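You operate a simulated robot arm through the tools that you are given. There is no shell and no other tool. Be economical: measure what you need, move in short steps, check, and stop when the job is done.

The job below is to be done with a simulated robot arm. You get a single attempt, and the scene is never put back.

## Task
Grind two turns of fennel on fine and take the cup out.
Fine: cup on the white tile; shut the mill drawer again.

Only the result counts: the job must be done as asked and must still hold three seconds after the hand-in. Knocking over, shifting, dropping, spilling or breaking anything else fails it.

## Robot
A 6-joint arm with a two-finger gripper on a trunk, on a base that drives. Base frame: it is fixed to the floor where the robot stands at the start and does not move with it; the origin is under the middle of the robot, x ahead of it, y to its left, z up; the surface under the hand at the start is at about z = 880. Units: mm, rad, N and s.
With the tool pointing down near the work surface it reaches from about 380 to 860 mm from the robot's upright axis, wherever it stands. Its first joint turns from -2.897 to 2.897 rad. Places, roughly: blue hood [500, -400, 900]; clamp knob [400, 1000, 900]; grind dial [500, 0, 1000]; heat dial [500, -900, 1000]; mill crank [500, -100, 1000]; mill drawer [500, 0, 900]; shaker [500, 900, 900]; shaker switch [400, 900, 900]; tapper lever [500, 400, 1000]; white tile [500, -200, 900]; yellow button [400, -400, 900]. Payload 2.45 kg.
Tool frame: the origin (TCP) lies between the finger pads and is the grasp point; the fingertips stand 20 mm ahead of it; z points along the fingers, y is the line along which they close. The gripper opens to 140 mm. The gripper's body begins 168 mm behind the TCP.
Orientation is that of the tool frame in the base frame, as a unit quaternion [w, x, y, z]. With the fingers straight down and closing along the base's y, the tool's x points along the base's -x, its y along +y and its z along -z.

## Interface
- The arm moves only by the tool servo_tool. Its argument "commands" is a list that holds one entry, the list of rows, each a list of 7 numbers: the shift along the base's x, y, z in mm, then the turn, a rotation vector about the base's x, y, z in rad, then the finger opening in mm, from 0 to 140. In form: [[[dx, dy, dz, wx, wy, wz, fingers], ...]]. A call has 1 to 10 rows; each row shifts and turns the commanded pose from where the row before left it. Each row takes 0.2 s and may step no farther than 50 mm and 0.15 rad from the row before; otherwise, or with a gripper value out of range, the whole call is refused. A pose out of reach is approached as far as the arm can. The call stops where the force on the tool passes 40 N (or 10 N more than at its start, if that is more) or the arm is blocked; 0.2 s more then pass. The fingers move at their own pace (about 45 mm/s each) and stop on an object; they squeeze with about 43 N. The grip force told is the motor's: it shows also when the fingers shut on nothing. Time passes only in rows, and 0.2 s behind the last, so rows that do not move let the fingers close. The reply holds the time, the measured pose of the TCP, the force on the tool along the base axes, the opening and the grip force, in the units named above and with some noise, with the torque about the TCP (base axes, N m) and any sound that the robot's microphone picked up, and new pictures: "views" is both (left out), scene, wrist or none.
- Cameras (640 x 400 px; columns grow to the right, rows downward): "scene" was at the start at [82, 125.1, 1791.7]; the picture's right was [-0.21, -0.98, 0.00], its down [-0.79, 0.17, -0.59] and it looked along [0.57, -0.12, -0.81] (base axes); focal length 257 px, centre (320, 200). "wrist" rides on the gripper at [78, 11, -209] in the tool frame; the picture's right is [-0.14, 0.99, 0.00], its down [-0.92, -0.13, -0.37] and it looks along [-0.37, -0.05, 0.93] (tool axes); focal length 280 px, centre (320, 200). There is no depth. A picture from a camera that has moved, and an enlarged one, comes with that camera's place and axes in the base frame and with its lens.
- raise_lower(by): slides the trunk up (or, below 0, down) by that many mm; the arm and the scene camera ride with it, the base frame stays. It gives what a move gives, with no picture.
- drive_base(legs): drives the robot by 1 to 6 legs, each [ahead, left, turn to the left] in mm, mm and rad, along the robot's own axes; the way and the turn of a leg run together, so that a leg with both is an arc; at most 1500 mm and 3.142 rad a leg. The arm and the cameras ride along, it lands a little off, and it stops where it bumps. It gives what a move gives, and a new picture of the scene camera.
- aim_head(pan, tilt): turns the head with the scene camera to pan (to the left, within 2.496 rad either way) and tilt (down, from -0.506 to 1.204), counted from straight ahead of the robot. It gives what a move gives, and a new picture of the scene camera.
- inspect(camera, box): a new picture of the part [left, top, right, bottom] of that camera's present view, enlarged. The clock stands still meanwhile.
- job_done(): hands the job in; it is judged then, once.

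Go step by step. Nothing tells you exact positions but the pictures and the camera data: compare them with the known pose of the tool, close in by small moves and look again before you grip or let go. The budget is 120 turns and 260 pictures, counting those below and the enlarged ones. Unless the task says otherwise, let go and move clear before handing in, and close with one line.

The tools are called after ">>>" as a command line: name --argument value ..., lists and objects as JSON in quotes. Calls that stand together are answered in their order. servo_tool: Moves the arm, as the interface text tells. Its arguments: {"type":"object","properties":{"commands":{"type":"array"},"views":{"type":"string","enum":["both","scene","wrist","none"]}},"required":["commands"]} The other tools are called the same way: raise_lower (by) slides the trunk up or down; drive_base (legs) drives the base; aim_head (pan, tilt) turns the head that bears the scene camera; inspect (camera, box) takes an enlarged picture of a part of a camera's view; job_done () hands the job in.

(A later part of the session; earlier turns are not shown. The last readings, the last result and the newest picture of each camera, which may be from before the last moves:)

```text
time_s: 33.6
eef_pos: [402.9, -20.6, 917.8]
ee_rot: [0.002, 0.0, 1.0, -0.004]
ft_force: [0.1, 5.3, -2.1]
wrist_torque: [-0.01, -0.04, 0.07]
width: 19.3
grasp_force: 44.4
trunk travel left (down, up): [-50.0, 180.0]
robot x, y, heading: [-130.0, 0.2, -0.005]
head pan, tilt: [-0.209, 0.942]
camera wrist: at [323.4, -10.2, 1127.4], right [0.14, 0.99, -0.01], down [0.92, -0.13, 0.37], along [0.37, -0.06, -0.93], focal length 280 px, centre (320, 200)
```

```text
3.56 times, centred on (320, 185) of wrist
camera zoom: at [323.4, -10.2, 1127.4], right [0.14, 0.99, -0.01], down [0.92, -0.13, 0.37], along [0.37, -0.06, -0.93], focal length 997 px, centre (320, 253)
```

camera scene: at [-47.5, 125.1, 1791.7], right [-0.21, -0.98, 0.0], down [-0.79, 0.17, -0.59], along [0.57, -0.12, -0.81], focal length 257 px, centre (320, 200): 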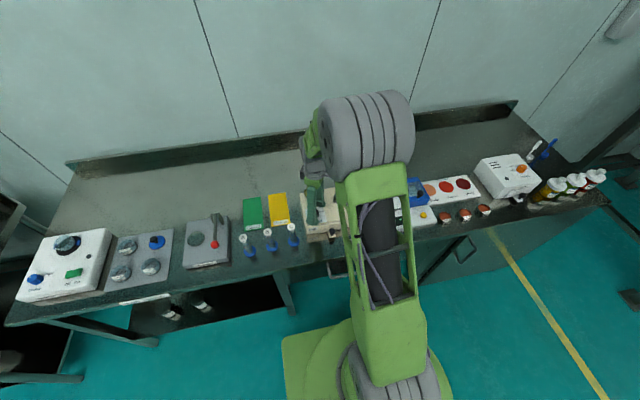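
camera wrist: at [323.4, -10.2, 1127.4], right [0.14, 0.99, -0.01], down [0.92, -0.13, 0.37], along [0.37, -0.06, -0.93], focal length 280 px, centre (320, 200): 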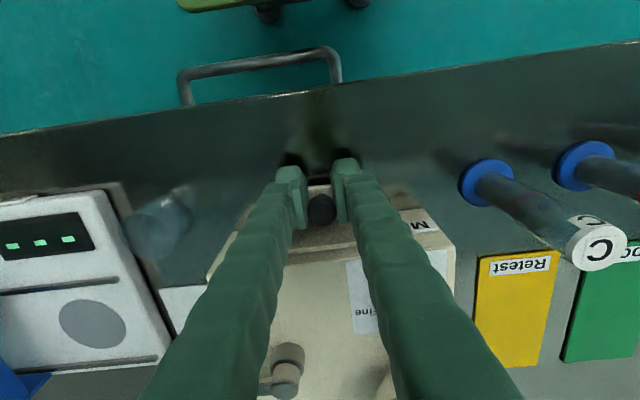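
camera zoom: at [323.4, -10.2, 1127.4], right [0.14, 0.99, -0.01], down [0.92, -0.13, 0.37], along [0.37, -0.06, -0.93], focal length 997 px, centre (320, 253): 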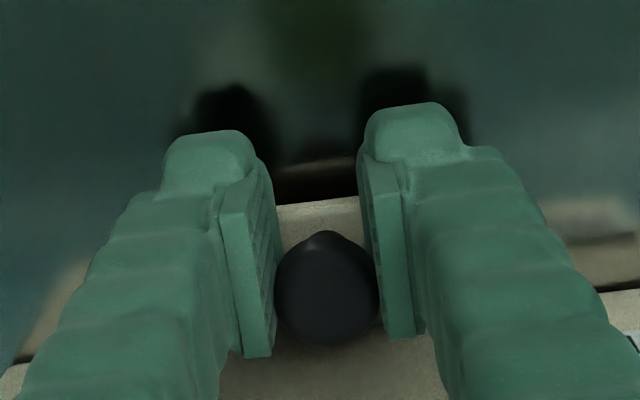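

Gripped. I pull the drawer toward the robot in small steps.

>>> servo_tool --commands '[[[-8, 0, 0, 0, 0, 0, 15], [-10, 0, 0, 0, 0, 0, 15], [-10, 0, 0, 0, 0, 0, 15], [-10, 0, 0, 0, 0, 0, 15], [0, 0, 0, 0, 0, 0, 15]]]' --views "wrist"

```text
time_s: 34.8
eef_pos: [363.4, -22.4, 917.9]
ee_rot: [0.003, 0.0, 1.0, -0.005]
ft_force: [-1.0, 11.1, 5.2]
wrist_torque: [0.01, 0.12, 0.13]
width: 19.2
grasp_force: 44.1
trunk travel left (down, up): [-50.0, 180.0]
robot x, y, heading: [-126.3, -1.6, -0.003]
head pan, tilt: [-0.209, 0.942]
camera wrist: at [284.5, -10.1, 1127.3], right [0.14, 0.99, -0.01], down [0.92, -0.12, 0.37], along [0.37, -0.06, -0.93], focal length 280 px, centre (320, 200)
```

wrist: 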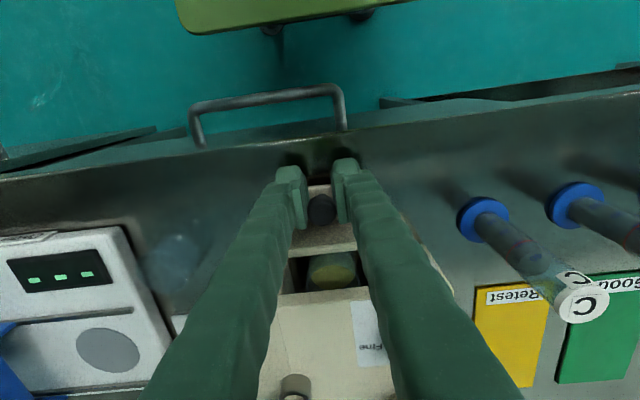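

The drawer slides and the cup with ground fennel shows. I pull on, watching for the stop.

>>> servo_tool --commands '[[[-8, 0.5, 0, 0, 0, 0, 15], [-8, 0.5, 0, 0, 0, 0, 15], [-8, 0, 0, 0, 0, 0, 15], [-8, 0, 0, 0, 0, 0, 15], [-6, 0, 0, 0, 0, 0, 15], [0, 0, 0, 0, 0, 0, 15]]]' --views "wrist"

>>> inspect --camera "scene" --box '[270, 170, 390, 270]'

```text
time_s: 36.2
eef_pos: [325.4, -20.5, 917.7]
ee_rot: [0.003, 0.0, 1.0, -0.003]
ft_force: [0.4, -1.2, 9.8]
wrist_torque: [0.03, -0.23, 0.0]
width: 19.0
grasp_force: 44.6
trunk travel left (down, up): [-50.0, 180.0]
robot x, y, heading: [-126.6, -2.1, -0.002]
head pan, tilt: [-0.209, 0.942]
camera wrist: at [246.5, -10.2, 1127.2], right [0.14, 0.99, -0.01], down [0.92, -0.13, 0.37], along [0.37, -0.06, -0.93], focal length 280 px, centre (320, 200)
```

wrist: 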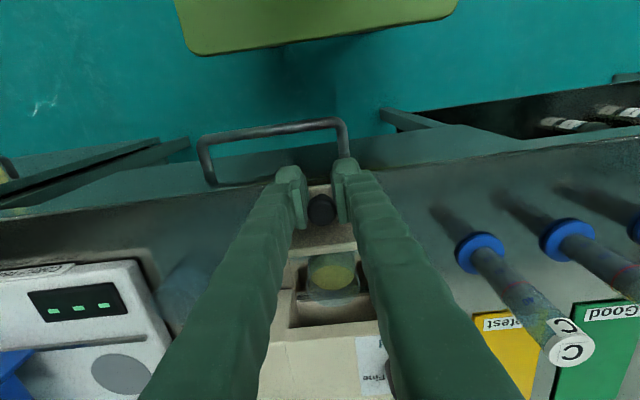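

```text
4.00 times, centred on (330, 220) of scene
camera zoom: at [-48.1, 124.9, 1791.8], right [-0.21, -0.98, 0.0], down [-0.79, 0.17, -0.59], along [0.58, -0.12, -0.81], focal length 1028 px, centre (280, 120)
```

zoom: 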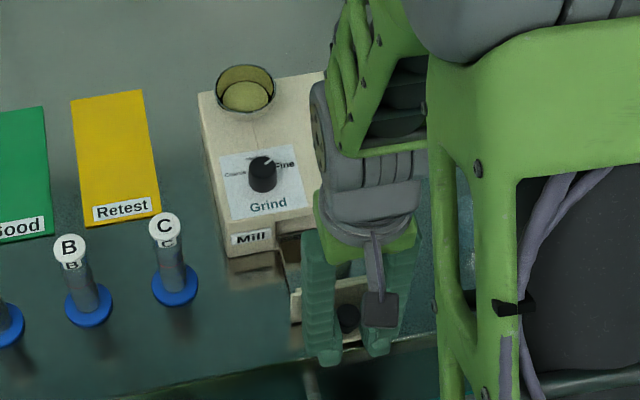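

The cup appears fully exposed. I let go of the knob, rise, and look from above.

>>> servo_tool --commands '[[[0, 0, 0, 0, 0, 0, 50], [0, 0, 0, 0, 0, 0, 50], [0, 0, 40, 0, 0, 0, 60], [0, 0, 50, 0, 0, 0, 60], [0, 0, 50, 0, 0, 0, 60], [15, 0, 0, 0, 0, 0, 60], [0, 0, 0, 0, 0, 0, 60]]]' --views "wrist"

>>> inspect --camera "wrist" --box '[230, 100, 430, 225]'

>>> inspect --camera "scene" --box '[290, 190, 390, 270]'

```text
time_s: 37.8
eef_pos: [339.7, -21.0, 1058.0]
ee_rot: [0.003, 0.001, 1.0, -0.003]
ft_force: [0.2, 0.1, -1.0]
wrist_torque: [-0.03, 0.02, 0.04]
width: 60.2
grasp_force: 0.1
trunk travel left (down, up): [-50.0, 180.0]
robot x, y, heading: [-132.7, -1.8, -0.004]
head pan, tilt: [-0.209, 0.942]
camera wrist: at [261.6, -10.7, 1266.8], right [0.14, 0.99, -0.01], down [0.92, -0.13, 0.37], along [0.37, -0.06, -0.93], focal length 280 px, centre (320, 200)
```

wrist: 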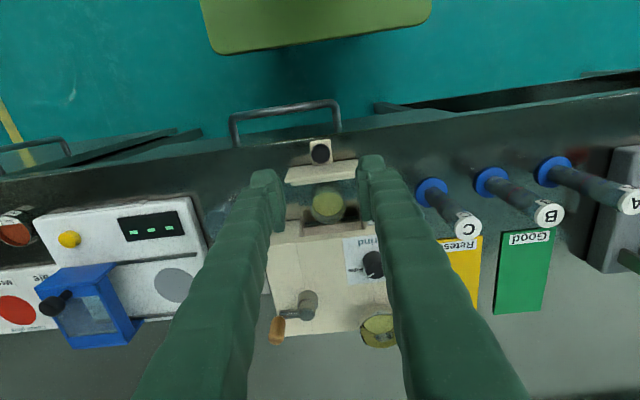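

```text
3.20 times, centred on (330, 162) of wrist
camera zoom: at [261.6, -10.7, 1266.8], right [0.14, 0.99, -0.01], down [0.92, -0.13, 0.37], along [0.37, -0.06, -0.93], focal length 897 px, centre (288, 320)
```

zoom: 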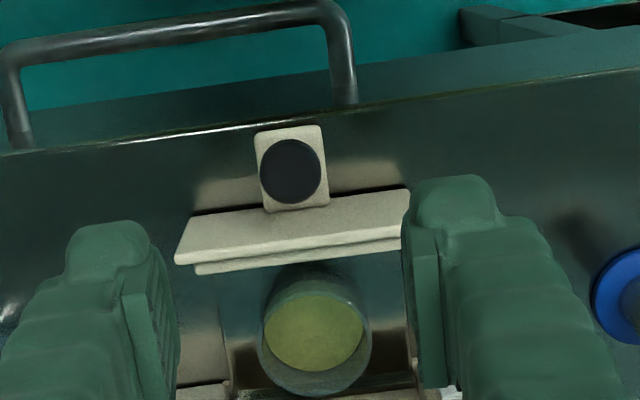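

```text
5.00 times, centred on (340, 230) of scene
camera zoom: at [-47.2, 125.0, 1791.7], right [-0.21, -0.98, 0.0], down [-0.79, 0.17, -0.59], along [0.57, -0.12, -0.81], focal length 1285 px, centre (220, 50)
```

zoom: 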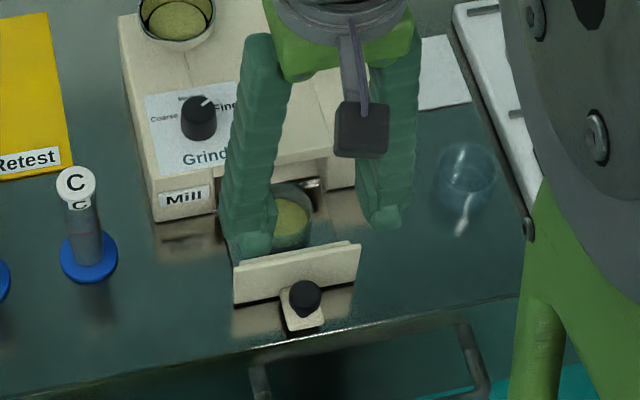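

The cup sits at about (403, -22) in the drawer, some 46 mm wide. I move over it to see the gaps to the drawer sides.

>>> servo_tool --commands '[[[35, 0, -20, 0, 0, 0, 70], [28, -1, -20, 0, 0, 0, 70], [0, 0, 0, 0, 0, 0, 70]]]' --views "wrist"

>>> inspect --camera "wrist" --box '[230, 110, 410, 220]'

>>> inspect --camera "scene" --box '[305, 200, 375, 260]'

```text
time_s: 38.6
eef_pos: [404.9, -23.2, 1017.9]
ee_rot: [0.003, 0.001, 1.0, -0.003]
ft_force: [0.6, -0.4, 0.2]
wrist_torque: [-0.01, 0.0, 0.02]
width: 69.9
grasp_force: 0.1
trunk travel left (down, up): [-50.0, 180.0]
robot x, y, heading: [-128.5, 0.6, -0.002]
head pan, tilt: [-0.209, 0.942]
camera wrist: at [324.9, -11.0, 1227.6], right [0.14, 0.99, -0.01], down [0.92, -0.13, 0.37], along [0.37, -0.06, -0.93], focal length 280 px, centre (320, 200)
```

wrist: 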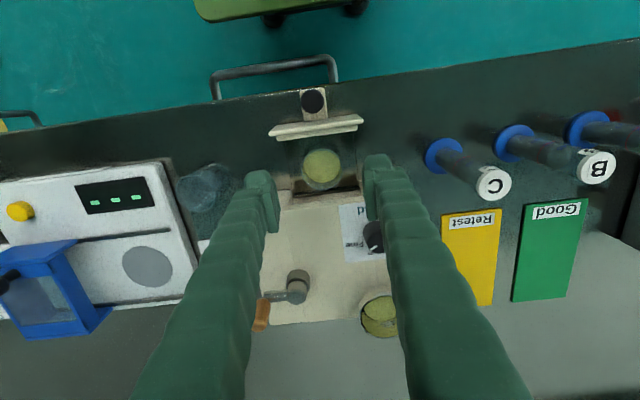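

```text
3.56 times, centred on (320, 165) of wrist
camera zoom: at [324.9, -11.0, 1227.6], right [0.14, 0.99, -0.01], down [0.92, -0.13, 0.37], along [0.37, -0.06, -0.93], focal length 997 px, centre (320, 324)
```

zoom: 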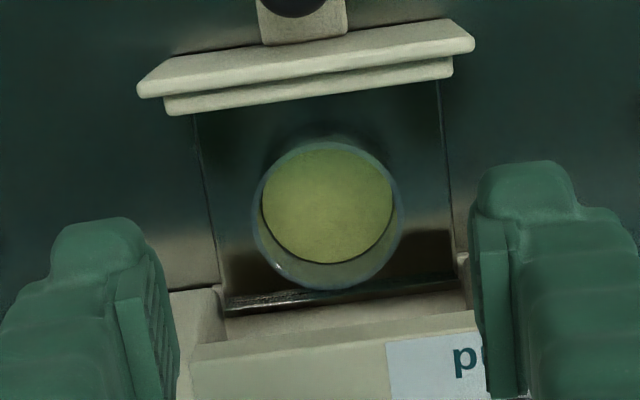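

```text
6.67 times, centred on (340, 230) of scene
camera zoom: at [-47.8, 125.0, 1791.7], right [-0.21, -0.98, 0.0], down [-0.79, 0.17, -0.59], along [0.58, -0.12, -0.81], focal length 1713 px, centre (187, 0)
```

zoom: 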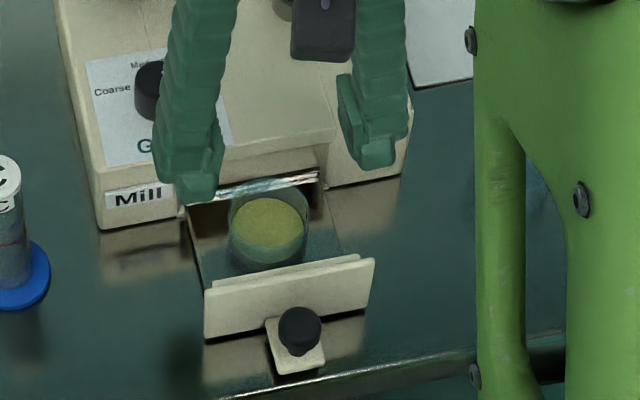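

The tray is open at the sides and the cup stands at about (406, -23), 45 mm wide. I go down beside it with the fingers at y ± 35.

>>> servo_tool --commands '[[[0, 0, -40, 0, 0, 0, 72], [0, 0, -35, 0, 0, 0, 72], [0, 0, 0, 0, 0, 0, 72]]]' --views "wrist"

>>> inspect --camera "wrist" --box '[230, 130, 410, 240]'

>>> inspect --camera "scene" --box '[305, 200, 375, 260]'

```text
time_s: 39.4
eef_pos: [402.8, -23.2, 943.7]
ee_rot: [0.003, 0.0, 1.0, -0.003]
ft_force: [0.6, -0.3, 0.5]
wrist_torque: [0.01, 0.03, -0.04]
width: 72.1
grasp_force: 0.1
trunk travel left (down, up): [-50.0, 180.0]
robot x, y, heading: [-133.8, -1.7, 0.002]
head pan, tilt: [-0.209, 0.942]
camera wrist: at [323.8, -11.4, 1152.3], right [0.14, 0.99, -0.01], down [0.92, -0.13, 0.37], along [0.37, -0.06, -0.93], focal length 280 px, centre (320, 200)
```

wrist: 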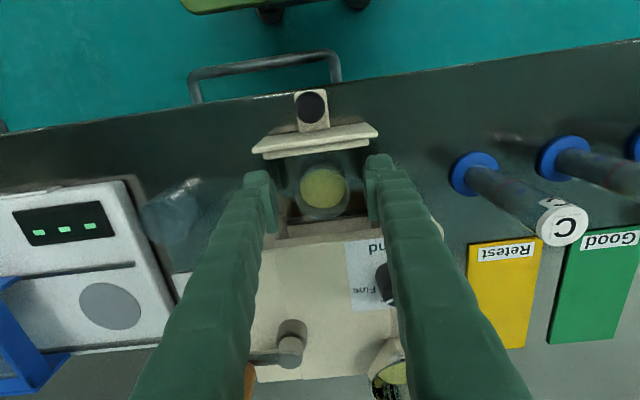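

```text
3.56 times, centred on (320, 185) of wrist
camera zoom: at [323.8, -11.4, 1152.3], right [0.14, 0.99, -0.01], down [0.92, -0.13, 0.37], along [0.37, -0.06, -0.93], focal length 997 px, centre (320, 253)
```

zoom: 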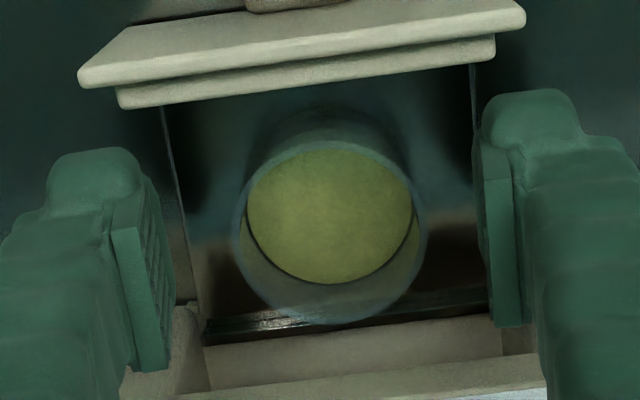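

```text
6.67 times, centred on (340, 230) of scene
camera zoom: at [-47.5, 125.0, 1791.7], right [-0.21, -0.98, 0.0], down [-0.79, 0.17, -0.59], along [0.57, -0.12, -0.81], focal length 1713 px, centre (187, 0)
```

zoom: 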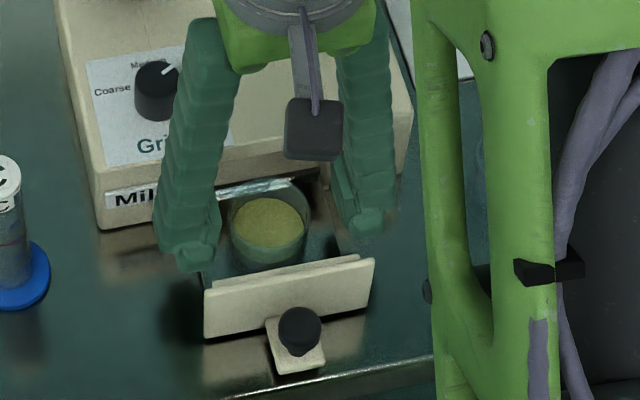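

The cup rim is around z 930 and the tray has only a low edge. I go down 18 mm, staying above that edge, and close gently.

>>> servo_tool --commands '[[[1, 1, -9, 0, 0, 0, 72], [0, 0, -9, 0, 0, 0, 72], [0, 0, 0, 0, 0, 0, 60], [0, 0, 0, 0, 0, 0, 52], [0, 0, 0, 0, 0, 0, 46], [0, 0, 0, 0, 0, 0, 40], [0, 0, 0, 0, 0, 0, 40]]]' --views "wrist"

>>> inspect --camera "wrist" --box '[230, 130, 410, 240]'

>>> inspect --camera "scene" --box '[305, 200, 375, 260]'

```text
time_s: 41.0
eef_pos: [405.0, -21.0, 925.9]
ee_rot: [0.003, 0.0, 1.0, -0.003]
ft_force: [-0.2, -1.0, 0.3]
wrist_torque: [0.0, 0.05, 0.01]
width: 46.3
grasp_force: 42.9
trunk travel left (down, up): [-50.0, 180.0]
robot x, y, heading: [-128.3, 2.6, -0.006]
head pan, tilt: [-0.209, 0.942]
camera wrist: at [325.2, -10.3, 1134.4], right [0.14, 0.99, -0.01], down [0.92, -0.13, 0.37], along [0.37, -0.06, -0.93], focal length 280 px, centre (320, 200)
```

wrist: 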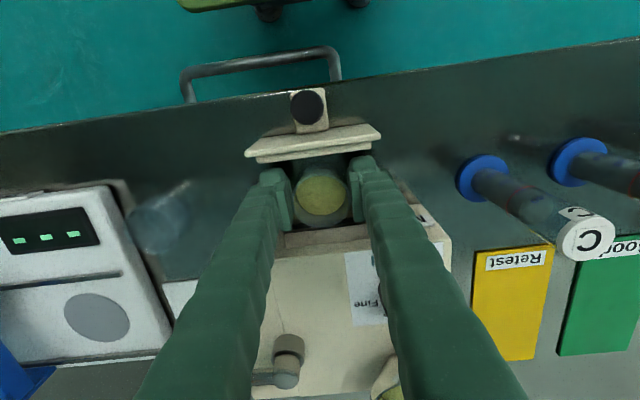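

```text
3.56 times, centred on (320, 185) of wrist
camera zoom: at [325.2, -10.3, 1134.4], right [0.14, 0.99, -0.01], down [0.92, -0.13, 0.37], along [0.37, -0.06, -0.93], focal length 997 px, centre (320, 253)
```

zoom: 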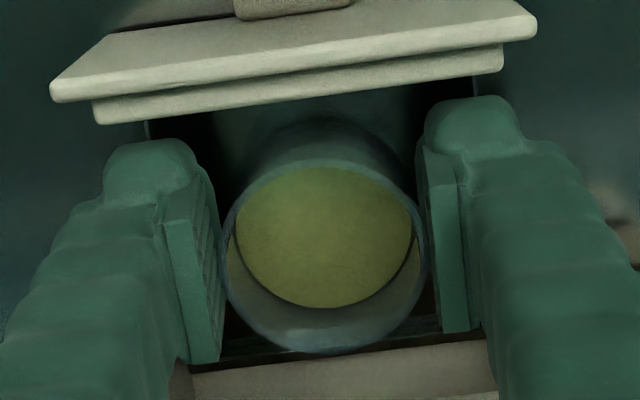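

```text
6.67 times, centred on (340, 230) of scene
camera zoom: at [-47.4, 125.0, 1791.7], right [-0.21, -0.98, 0.0], down [-0.79, 0.17, -0.59], along [0.57, -0.12, -0.81], focal length 1713 px, centre (187, 0)
```

zoom: 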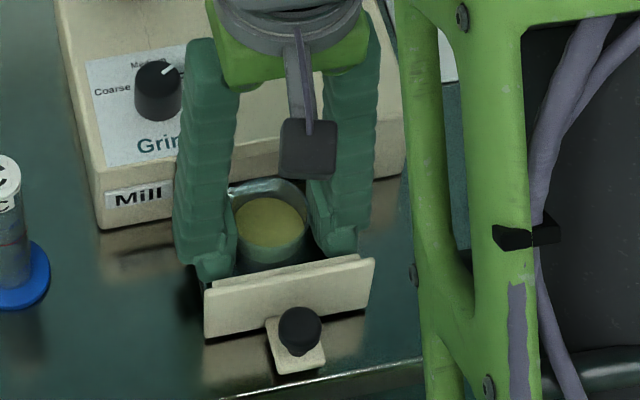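

The cup is held at 46 mm. I lift it straight up slowly.

>>> servo_tool --commands '[[[0, 0, 8, 0, 0, 0, 40], [0, 0, 15, 0, 0, 0, 40], [0, 0, 20, 0, 0, 0, 40], [0, 0, 25, 0, 0, 0, 40], [0, 0, 25, 0, 0, 0, 40], [0, 0, 25, 0, 0, 0, 40], [0, 0, 0, 0, 0, 0, 40]]]' --views "both"

```text
time_s: 42.6
eef_pos: [406.1, -20.5, 1042.7]
ee_rot: [0.002, 0.0, 1.0, -0.004]
ft_force: [0.7, 0.1, -1.0]
wrist_torque: [0.0, -0.01, 0.02]
width: 46.3
grasp_force: 42.9
trunk travel left (down, up): [-50.0, 180.0]
robot x, y, heading: [-130.5, -0.0, -0.005]
head pan, tilt: [-0.209, 0.942]
camera scene: at [-47.4, 125.0, 1791.7], right [-0.21, -0.98, 0.0], down [-0.79, 0.17, -0.59], along [0.57, -0.12, -0.81], focal length 257 px, centre (320, 200)
camera wrist: at [325.8, -9.7, 1251.8], right [0.14, 0.99, -0.01], down [0.92, -0.13, 0.37], along [0.37, -0.06, -0.93], focal length 280 px, centre (320, 200)
```

scene: 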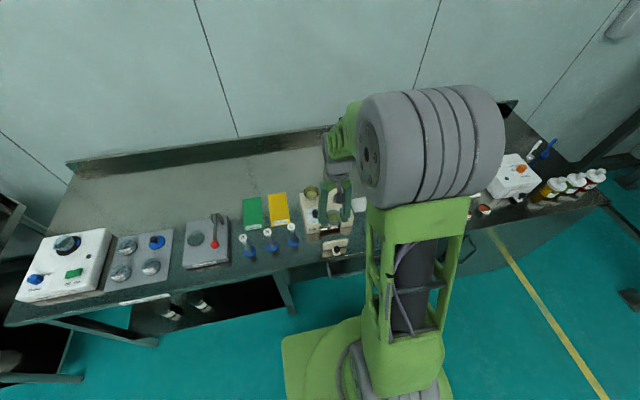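
wrist: 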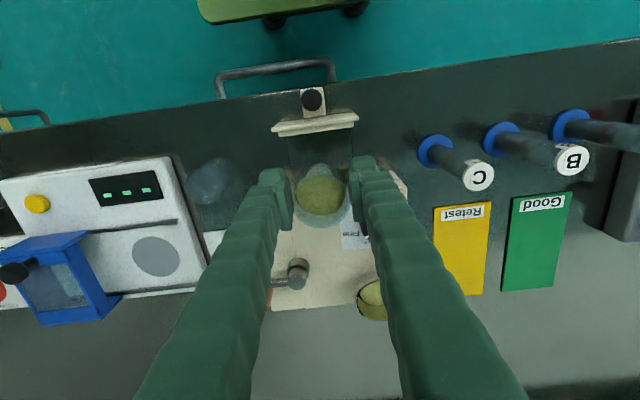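

The cup is out of the drawer. I raise it, carry it sideways past the crank, and turn the gripper -90° so that the fingers clear the scale beside the tile.

>>> servo_tool --commands '[[[0, 0, 20, 0, 0, 0, 40], [0, 0, 25, 0, 0, 0, 40], [0, -20, 20, 0, 0, -0.12, 40], [0, -22, 0, 0, 0, -0.15, 40], [0, -22, 0, 0, 0, -0.15, 40], [0, -22, 0, 0, 0, -0.15, 40], [0, -22, 0, 0, 0, -0.15, 40], [0, -22, 0, 0, 0, -0.15, 40], [0, -22, 0, 0, 0, -0.15, 40], [0, 0, 0, 0, 0, 0, 40]]]' --views "none"

>>> servo_tool --commands '[[[5, -5, 0, 0, 0, -0.12, 40], [20, 0, 0, 0, 0, -0.15, 40], [22, 0, 0, 0, 0, -0.15, 40], [22, 0, 0, 0, 0, -0.13, 40], [22, 0, 0, 0, 0, 0, 40], [22, 0, 0, 0, 0, 0, 40], [17, 0, 0, 0, 0, 0, 40], [0, 0, 0, 0, 0, 0, 40]]]' --views "both"

>>> inspect --camera "wrist" --box '[200, 90, 440, 240]'

```text
time_s: 44.8
eef_pos: [404.7, -173.7, 1109.1]
ee_rot: [0.001, 0.489, 0.873, -0.004]
ft_force: [-0.3, 0.0, -0.1]
wrist_torque: [0.01, -0.01, 0.02]
width: 46.2
grasp_force: 42.4
trunk travel left (down, up): [-50.0, 180.0]
robot x, y, heading: [-125.1, -2.4, 0.001]
head pan, tilt: [-0.209, 0.942]
```

```text
time_s: 46.6
eef_pos: [534.8, -178.0, 1109.0]
ee_rot: [-0.001, 0.708, 0.707, -0.004]
ft_force: [-0.7, 0.0, -0.1]
wrist_torque: [0.0, -0.01, -0.01]
width: 46.1
grasp_force: 43.2
trunk travel left (down, up): [-50.0, 180.0]
robot x, y, heading: [-129.1, -0.1, 0.001]
head pan, tilt: [-0.209, 0.942]
camera scene: at [-47.5, 125.0, 1791.7], right [-0.21, -0.98, 0.0], down [-0.79, 0.17, -0.59], along [0.57, -0.12, -0.81], focal length 257 px, centre (320, 200)
camera wrist: at [547.5, -100.7, 1317.6], right [0.99, -0.14, -0.01], down [-0.12, -0.92, 0.37], along [-0.06, -0.37, -0.93], focal length 280 px, centre (320, 200)
```

scene: 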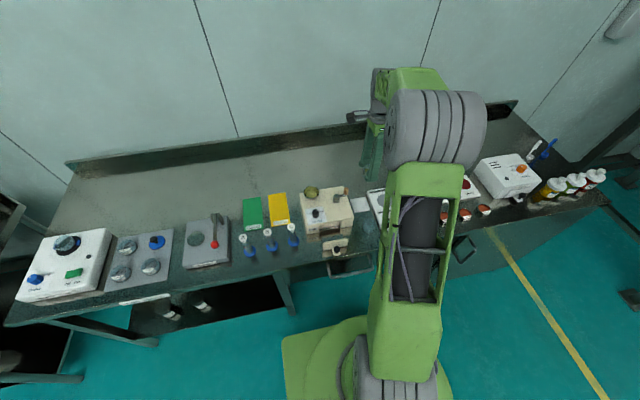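
wrist: 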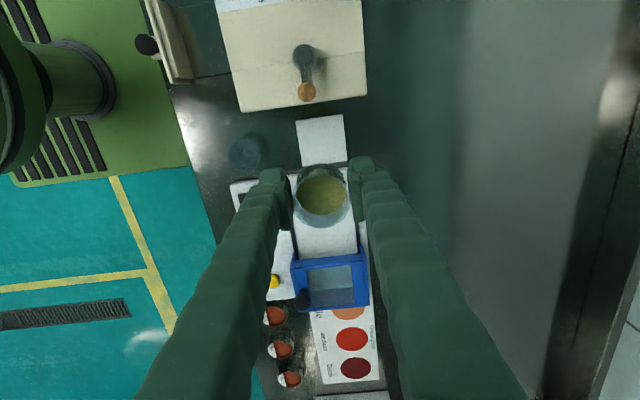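

```text
2.67 times, centred on (320, 165) of wrist
camera zoom: at [547.5, -100.7, 1317.6], right [0.99, -0.14, -0.01], down [-0.12, -0.92, 0.37], along [-0.06, -0.37, -0.93], focal length 748 px, centre (320, 293)
```

zoom: 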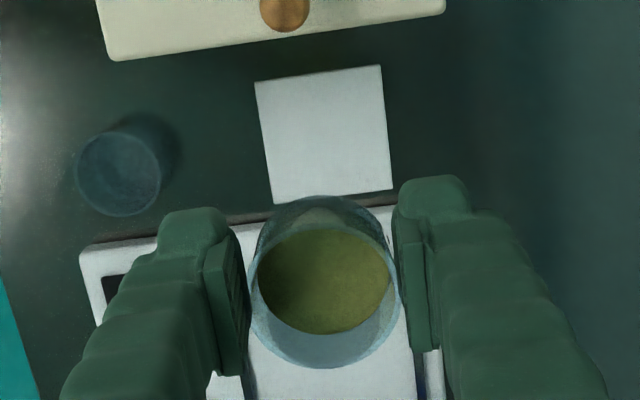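

The tile centre comes out at (535.5, -177), right under the cup. I lower toward it.

>>> servo_tool --commands '[[[0.5, 0.5, -40, 0, 0, 0, 40], [0, 0, -40, 0, 0, 0, 40], [0, 0, -40, 0, 0, 0, 40], [0, 0, -30, 0, 0, 0, 40], [0, 0, -14, 0, 0, 0, 40], [0, 0, 0, 0, 0, 0, 40]]]' --views "wrist"

>>> inspect --camera "wrist" --box '[200, 90, 440, 240]'

>>> inspect --camera "scene" --box '[310, 160, 410, 240]'

```text
time_s: 48.0
eef_pos: [535.5, -177.9, 944.7]
ee_rot: [0.0, 0.706, 0.708, -0.005]
ft_force: [0.0, 0.0, -0.7]
wrist_torque: [0.0, -0.01, 0.0]
width: 46.3
grasp_force: 43.6
trunk travel left (down, up): [-50.0, 180.0]
robot x, y, heading: [-129.2, -0.7, -0.002]
head pan, tilt: [-0.209, 0.942]
camera wrist: at [548.1, -100.2, 1153.6], right [0.99, -0.14, -0.01], down [-0.12, -0.92, 0.37], along [-0.06, -0.37, -0.93], focal length 280 px, centre (320, 200)
```

wrist: 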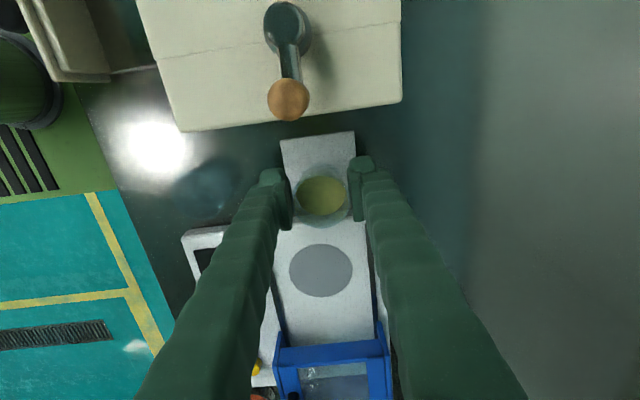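

```text
2.67 times, centred on (320, 165) of wrist
camera zoom: at [548.1, -100.2, 1153.6], right [0.99, -0.14, -0.01], down [-0.12, -0.92, 0.37], along [-0.06, -0.37, -0.93], focal length 748 px, centre (320, 293)
```

zoom: 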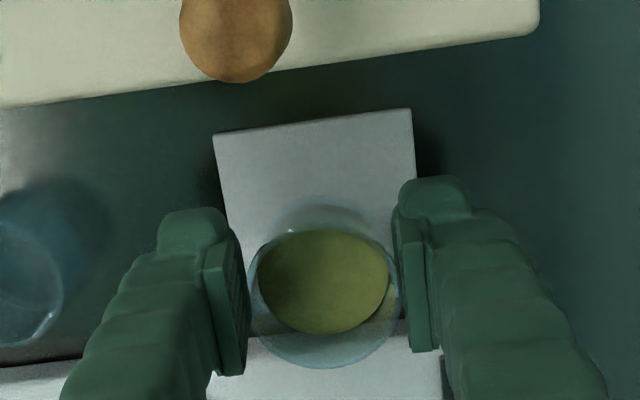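

```text
5.00 times, centred on (360, 200) of scene
camera zoom: at [-47.5, 125.0, 1791.7], right [-0.21, -0.98, 0.0], down [-0.79, 0.17, -0.59], along [0.57, -0.12, -0.81], focal length 1285 px, centre (120, 200)
```

zoom: 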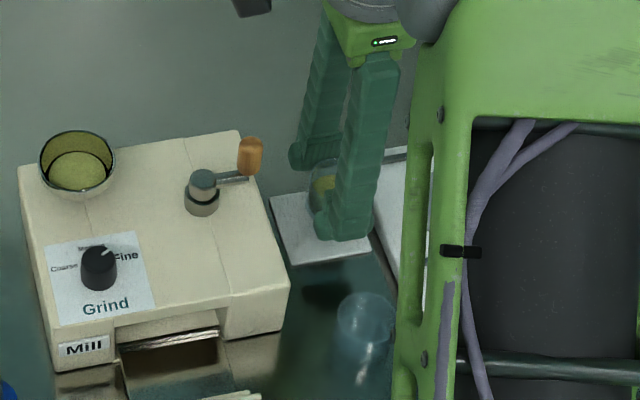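

The cup is over the tile's middle. I lower slowly until it touches.

>>> servo_tool --commands '[[[0, -1, -5, 0, 0, 0, 40], [0, 0, -5, 0, 0, 0, 40], [0, 0, -4, 0, 0, 0, 40], [0, 0, -3, 0, 0, 0, 40], [0, 0, 0, 0, 0, 0, 40]]]' --views "none"

>>> inspect --camera "scene" --box '[345, 175, 395, 215]'

```text
time_s: 49.2
eef_pos: [535.8, -178.4, 927.0]
ee_rot: [-0.001, 0.707, 0.707, -0.004]
ft_force: [0.8, 0.7, 0.1]
wrist_torque: [0.01, -0.02, 0.02]
width: 46.4
grasp_force: 42.4
trunk travel left (down, up): [-50.0, 180.0]
robot x, y, heading: [-130.4, -3.1, -0.002]
head pan, tilt: [-0.209, 0.942]
```

```text
10.00 times, centred on (370, 195) of scene
camera zoom: at [-47.4, 125.0, 1791.7], right [-0.21, -0.98, 0.0], down [-0.79, 0.17, -0.59], along [0.57, -0.12, -0.81], focal length 2569 px, centre (-180, 250)
```

zoom: 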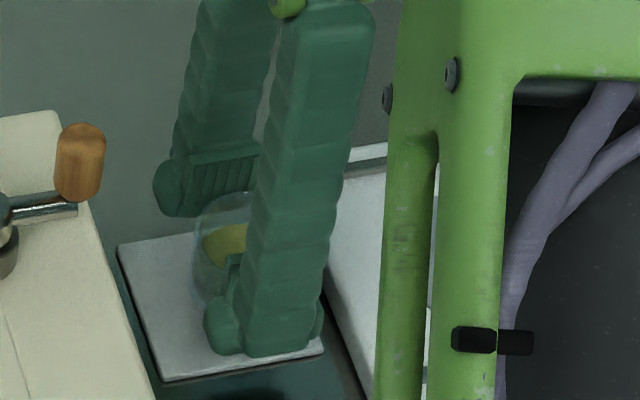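

Not yet in contact. I continue in 2 mm steps.

>>> servo_tool --commands '[[[0, 0, -2, 0, 0, 0, 40], [0, 0, -2, 0, 0, 0, 40], [0, 0, -1, 0, 0, 0, 40], [0, 0, 0, 0, 0, 0, 40]]]' --views "none"

```text
time_s: 50.2
eef_pos: [536.5, -179.1, 923.0]
ee_rot: [0.0, 0.706, 0.708, -0.005]
ft_force: [0.1, -0.1, 0.1]
wrist_torque: [0.01, 0.0, -0.02]
width: 46.4
grasp_force: 42.9
trunk travel left (down, up): [-50.0, 180.0]
robot x, y, heading: [-129.6, -3.1, -0.004]
head pan, tilt: [-0.209, 0.942]
```

>>> servo_tool --commands '[[[0, 0, -1.5, 0, 0, 0, 40], [0, 0, -1.5, 0, 0, 0, 40], [0, 0, 0, 0, 0, 0, 40]]]' --views "wrist"

>>> inspect --camera "scene" --box '[345, 175, 395, 215]'

```text
time_s: 51.0
eef_pos: [535.7, -179.3, 919.2]
ee_rot: [-0.001, 0.706, 0.708, -0.005]
ft_force: [-0.5, -0.3, 0.0]
wrist_torque: [-0.02, -0.02, 0.01]
width: 46.3
grasp_force: 43.0
trunk travel left (down, up): [-50.0, 180.0]
robot x, y, heading: [-131.4, 1.8, -0.002]
head pan, tilt: [-0.209, 0.942]
camera wrist: at [547.9, -100.9, 1128.2], right [0.99, -0.14, -0.01], down [-0.12, -0.92, 0.37], along [-0.06, -0.37, -0.93], focal length 280 px, centre (320, 200)
```

wrist: 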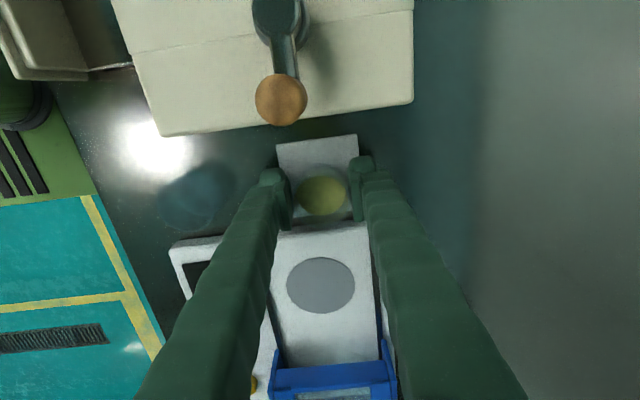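

```text
10.00 times, centred on (370, 195) of scene
camera zoom: at [-47.4, 125.0, 1791.7], right [-0.21, -0.98, 0.0], down [-0.79, 0.17, -0.59], along [0.57, -0.12, -0.81], focal length 2569 px, centre (-180, 250)
```

zoom: 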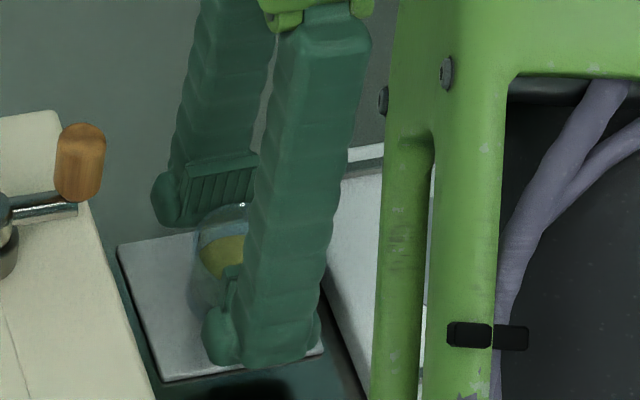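

>>> servo_tool --commands '[[[0, 0.5, -1.5, 0, 0, 0, 40], [0, 0, -1.5, 0, 0, 0, 40], [0, 0, 0, 0, 0, 0, 40]]]' --views "none"

```text
time_s: 51.8
eef_pos: [534.8, -178.4, 917.7]
ee_rot: [0.0, 0.706, 0.708, -0.002]
ft_force: [-1.8, 0.2, 17.3]
wrist_torque: [-0.11, 0.09, -0.03]
width: 46.1
grasp_force: 43.0
trunk travel left (down, up): [-50.0, 180.0]
robot x, y, heading: [-134.8, -2.4, -0.001]
head pan, tilt: [-0.209, 0.942]
```

Contact with the tile (17 N). I ease off 1 mm, open the fingers slightly and look before rising.

>>> servo_tool --commands '[[[0, 0, 1, 0, 0, 0, 40], [0, 0, 0, 0, 0, 0, 54], [0, 0, 0, 0, 0, 0, 62], [0, 0, 0, 0, 0, 0, 66], [0, 0, 0, 0, 0, 0, 66]]]' --views "wrist"

>>> inspect --camera "wrist" --box '[200, 90, 440, 240]'

```text
time_s: 53.0
eef_pos: [535.4, -178.3, 917.7]
ee_rot: [-0.001, 0.707, 0.708, -0.004]
ft_force: [-0.1, -0.4, 0.3]
wrist_torque: [-0.02, -0.01, 0.0]
width: 65.7
grasp_force: 0.1
trunk travel left (down, up): [-50.0, 180.0]
robot x, y, heading: [-128.3, -2.4, -0.0]
head pan, tilt: [-0.209, 0.942]
camera wrist: at [547.6, -100.5, 1126.3], right [0.99, -0.14, -0.01], down [-0.12, -0.92, 0.37], along [-0.06, -0.37, -0.93], focal length 280 px, centre (320, 200)
```

wrist: 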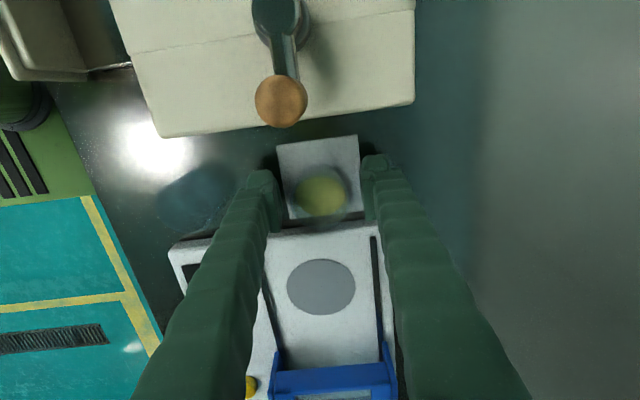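

```text
2.67 times, centred on (320, 165) of wrist
camera zoom: at [547.6, -100.5, 1126.3], right [0.99, -0.14, -0.01], down [-0.12, -0.92, 0.37], along [-0.06, -0.37, -0.93], focal length 748 px, centre (320, 293)
```

zoom: 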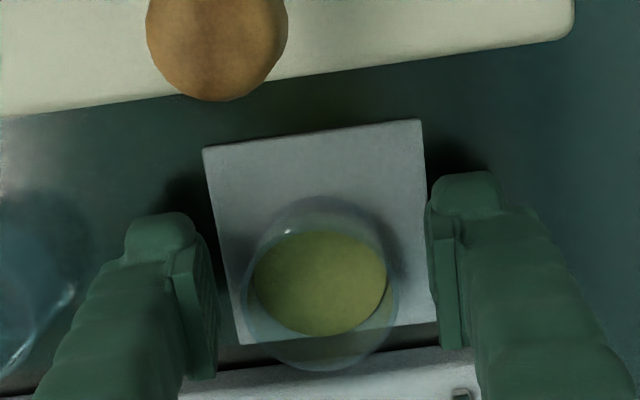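

The cup stands on the tile, upright and within its edges. I rise straight up, go back and turn the gripper back.

>>> servo_tool --commands '[[[0, 0, 15, 0, 0, 0, 66], [0, 0, 25, 0, 0, 0, 66], [0, 0, 50, 0, 0, 0, 66], [0, 0, 50, 0, 0, 0, 66], [0, 0, 50, 0, 0, 0, 66], [-25, 0, 0, 0, 0, 0.15, 66], [-35, 0, 0, 0, 0, 0.15, 60], [-35, 0, 0, 0, 0, 0.15, 60], [-35, 0, 0, 0, 0, 0.15, 60], [0, 0, 0, 0, 0, 0, 60]]]' --views "none"

>>> servo_tool --commands '[[[-20, 22, 0, 0, 0, 0.15, 60], [-10, 25, 0, 0, 0, 0.15, 60], [-10, 25, 0, 0, 0, 0.15, 60], [-10, 25, 0, 0, 0, 0.15, 60], [-10, 25, 0, 0, 0, 0.15, 60], [-10, 25, 0, 0, 0, 0.15, 60], [0, 9, 0, 0, 0, 0.07, 60], [0, 0, 0, 0, 0, 0, 60]]]' --views "both"

>>> inspect --camera "wrist" --box '[200, 90, 440, 240]'

>>> inspect --camera "scene" --box '[300, 170, 400, 250]'

```text
time_s: 55.2
eef_pos: [406.3, -178.7, 1107.7]
ee_rot: [0.001, 0.466, 0.885, -0.004]
ft_force: [-0.2, -0.6, 0.6]
wrist_torque: [0.01, -0.02, -0.02]
width: 60.1
grasp_force: 0.2
trunk travel left (down, up): [-50.0, 180.0]
robot x, y, heading: [-130.9, -1.0, -0.004]
head pan, tilt: [-0.209, 0.942]
```

```text
time_s: 57.0
eef_pos: [336.2, -22.3, 1108.3]
ee_rot: [0.002, -0.001, 1.0, -0.003]
ft_force: [0.5, 0.3, 0.3]
wrist_torque: [0.03, 0.04, 0.02]
width: 60.6
grasp_force: 0.2
trunk travel left (down, up): [-50.0, 180.0]
robot x, y, heading: [-128.0, -0.6, -0.005]
head pan, tilt: [-0.209, 0.942]
camera scene: at [-47.4, 124.9, 1791.7], right [-0.21, -0.98, 0.0], down [-0.79, 0.17, -0.59], along [0.57, -0.12, -0.81], focal length 257 px, centre (320, 200)
camera wrist: at [255.7, -10.8, 1316.3], right [0.14, 0.99, -0.01], down [0.92, -0.12, 0.37], along [0.37, -0.06, -0.93], focal length 280 px, centre (320, 200)
```

scene: 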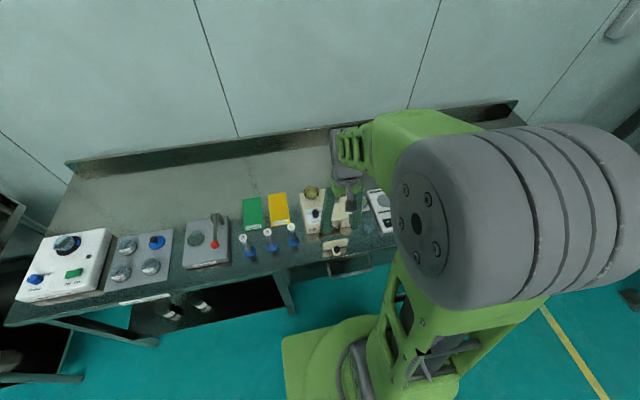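
wrist: 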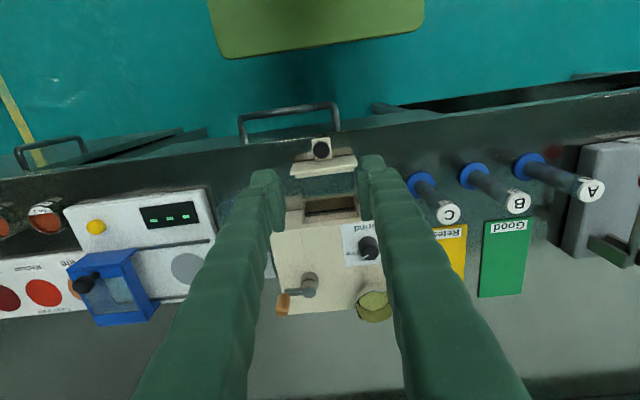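

```text
2.67 times, centred on (320, 165) of wrist
camera zoom: at [255.7, -10.8, 1316.3], right [0.14, 0.99, -0.01], down [0.92, -0.12, 0.37], along [0.37, -0.06, -0.93], focal length 748 px, centre (320, 293)
```

zoom: 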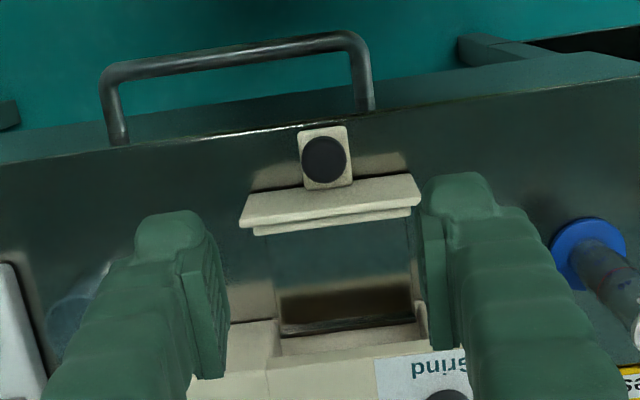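

```text
5.00 times, centred on (350, 210) of scene
camera zoom: at [-47.4, 124.9, 1791.7], right [-0.21, -0.98, 0.0], down [-0.79, 0.17, -0.59], along [0.57, -0.12, -0.81], focal length 1285 px, centre (170, 150)
```

zoom: 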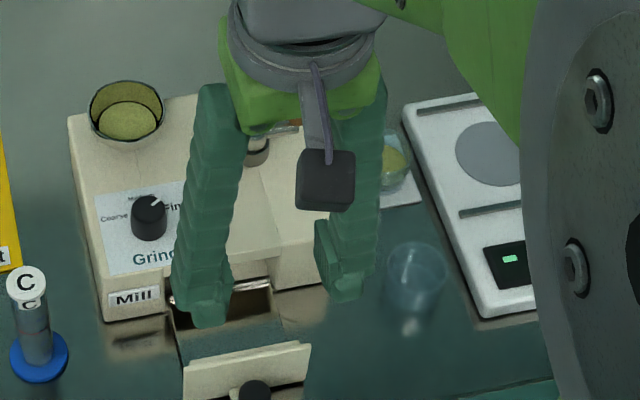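

The drawer is still open with its knob at about (337, -22). I grip it as before.

>>> servo_tool --commands '[[[-11, 1, -45, 0, 0, 0, 60], [0, 0, -45, 0, 0, 0, 60], [0, 0, -45, 0, 0, 0, 60], [0, 0, -30, 0, 0, 0, 60], [0, 0, -25, 0, 0, 0, 50], [0, 0, 0, 0, 0, 0, 30], [0, 0, 0, 0, 0, 0, 15], [0, 0, 0, 0, 0, 0, 15], [0, 0, 0, 0, 0, 0, 15]]]' --views "wrist"

```text
time_s: 59.0
eef_pos: [324.6, -21.2, 917.4]
ee_rot: [0.003, 0.0, 1.0, -0.003]
ft_force: [0.5, 3.2, 18.2]
wrist_torque: [0.55, -0.05, -0.07]
width: 19.5
grasp_force: 43.4
trunk travel left (down, up): [-50.0, 180.0]
robot x, y, heading: [-132.0, -0.7, -0.002]
head pan, tilt: [-0.209, 0.942]
camera wrist: at [245.0, -10.0, 1126.2], right [0.14, 0.99, -0.01], down [0.92, -0.13, 0.38], along [0.37, -0.06, -0.93], focal length 280 px, centre (320, 200)
```

wrist: 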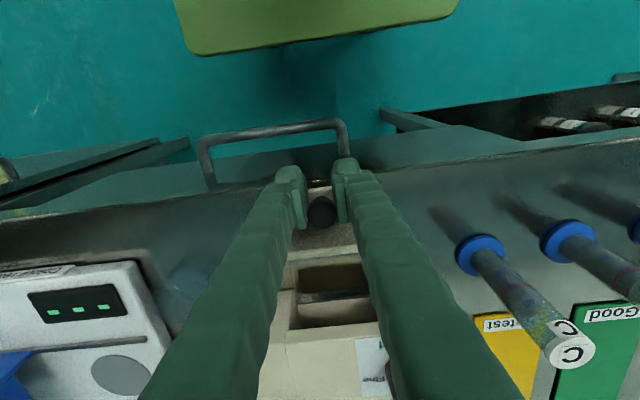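

Gripped, with a little upward force on the tips; I raise 1 mm and push the drawer shut.

>>> servo_tool --commands '[[[5, 0, 1.2, 0, 0, 0, 15], [10, 0, 0, 0, 0, 0, 15], [10, 0, 0, 0, 0, 0, 15], [10, 0, 0, 0, 0, 0, 15], [10, 0, 0, 0, 0, 0, 15], [10, 0, 0, 0, 0, 0, 15], [10, 0, 0, 0, 0, 0, 15], [7, 0, 0, 0, 0, 0, 15], [0, 0, 0, 0, 0, 0, 15]]]' --views "none"

```text
time_s: 61.0
eef_pos: [397.7, -21.1, 917.1]
ee_rot: [0.001, 0.001, 1.0, -0.003]
ft_force: [0.1, -3.0, -20.5]
wrist_torque: [0.33, 0.42, -0.07]
width: 19.3
grasp_force: 44.2
trunk travel left (down, up): [-50.0, 180.0]
robot x, y, heading: [-130.7, -2.0, -0.005]
head pan, tilt: [-0.209, 0.942]
```

>>> servo_tool --commands '[[[2, 0, -1, 0, 0, 0, 15], [2, 0, 0, 0, 0, 0, 15], [1.5, 0, 0, 0, 0, 0, 15], [1.5, 0, 0, 0, 0, 0, 15], [0, 0, 0, 0, 0, 0, 15]]]' --views "wrist"

```text
time_s: 62.2
eef_pos: [400.6, -22.0, 917.7]
ee_rot: [0.001, 0.001, 1.0, -0.005]
ft_force: [-15.3, -3.1, -2.5]
wrist_torque: [0.2, 0.46, -0.1]
width: 19.1
grasp_force: 44.2
trunk travel left (down, up): [-50.0, 180.0]
robot x, y, heading: [-130.3, -1.6, -0.003]
head pan, tilt: [-0.209, 0.942]
camera wrist: at [322.5, -10.2, 1127.2], right [0.14, 0.99, -0.01], down [0.92, -0.13, 0.37], along [0.37, -0.06, -0.93], focal length 280 px, centre (320, 200)
```

wrist: 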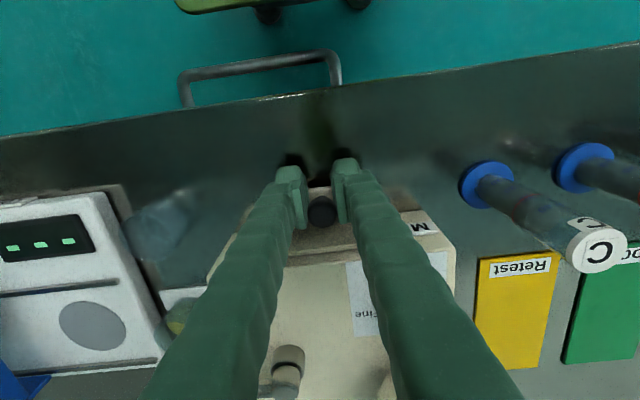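

The drawer meets its stop (15 N). I relax, let go, rise and check.

>>> servo_tool --commands '[[[1, 0, 0, 0, 0, 0, 15], [0, 0, 0, 0, 0, 0, 15], [-2, 0, 0, 0, 0, 0, 15], [0, 0, 0, 0, 0, 0, 40], [0, 0, 0, 0, 0, 0, 50], [0, 0, 40, 0, 0, 0, 55], [0, 0, 50, 0, 0, 0, 55], [0, 0, 50, 0, 0, 0, 55], [-20, 0, 40, 0, 0, 0, 60], [0, 0, 0, 0, 0, 0, 60]]]' --views "both"

>>> inspect --camera "wrist" --box '[180, 110, 420, 260]'

>>> inspect --camera "scene" --box '[300, 170, 400, 250]'

```text
time_s: 64.4
eef_pos: [383.2, -21.1, 1097.3]
ee_rot: [0.001, 0.0, 1.0, -0.004]
ft_force: [-0.8, 0.3, 0.3]
wrist_torque: [0.04, 0.01, -0.04]
width: 60.0
grasp_force: 0.0
trunk travel left (down, up): [-50.0, 180.0]
robot x, y, heading: [-126.9, -1.3, -0.002]
head pan, tilt: [-0.209, 0.942]
camera scene: at [-47.3, 125.0, 1791.6], right [-0.21, -0.98, 0.0], down [-0.79, 0.17, -0.59], along [0.57, -0.12, -0.81], focal length 257 px, centre (320, 200)
camera wrist: at [304.0, -10.2, 1306.0], right [0.14, 0.99, -0.01], down [0.92, -0.13, 0.37], along [0.37, -0.06, -0.93], focal length 280 px, centre (320, 200)
```

scene: 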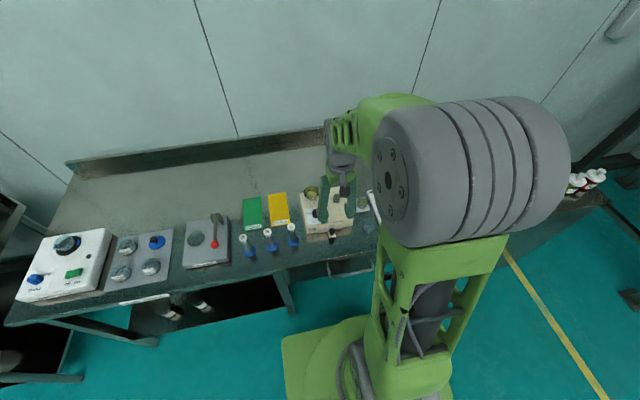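
wrist: 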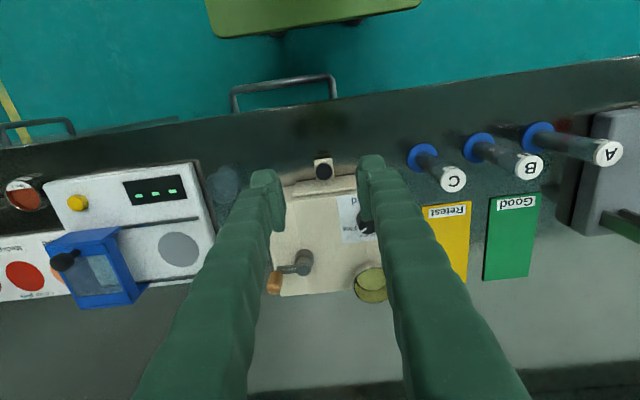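

```text
2.67 times, centred on (300, 185) of wrist
camera zoom: at [304.0, -10.2, 1306.0], right [0.14, 0.99, -0.01], down [0.92, -0.13, 0.37], along [0.37, -0.06, -0.93], focal length 748 px, centre (373, 240)
```

zoom: 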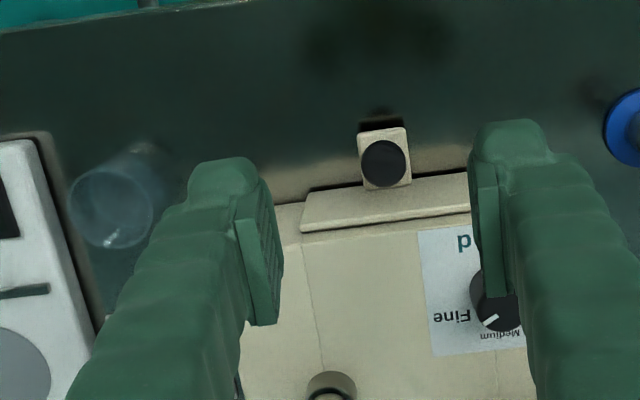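

```text
5.00 times, centred on (350, 210) of scene
camera zoom: at [-47.3, 125.0, 1791.6], right [-0.21, -0.98, 0.0], down [-0.79, 0.17, -0.59], along [0.57, -0.12, -0.81], focal length 1285 px, centre (170, 150)
```

zoom: 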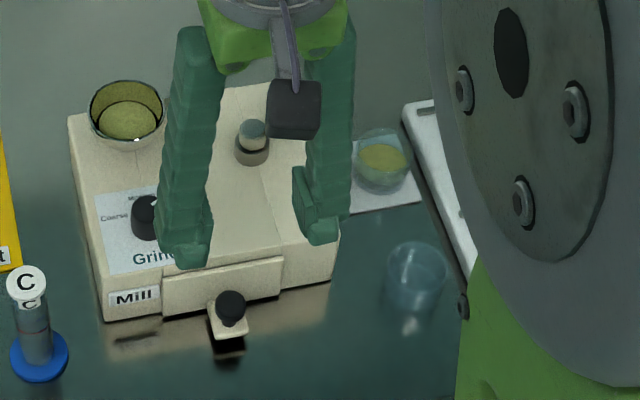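

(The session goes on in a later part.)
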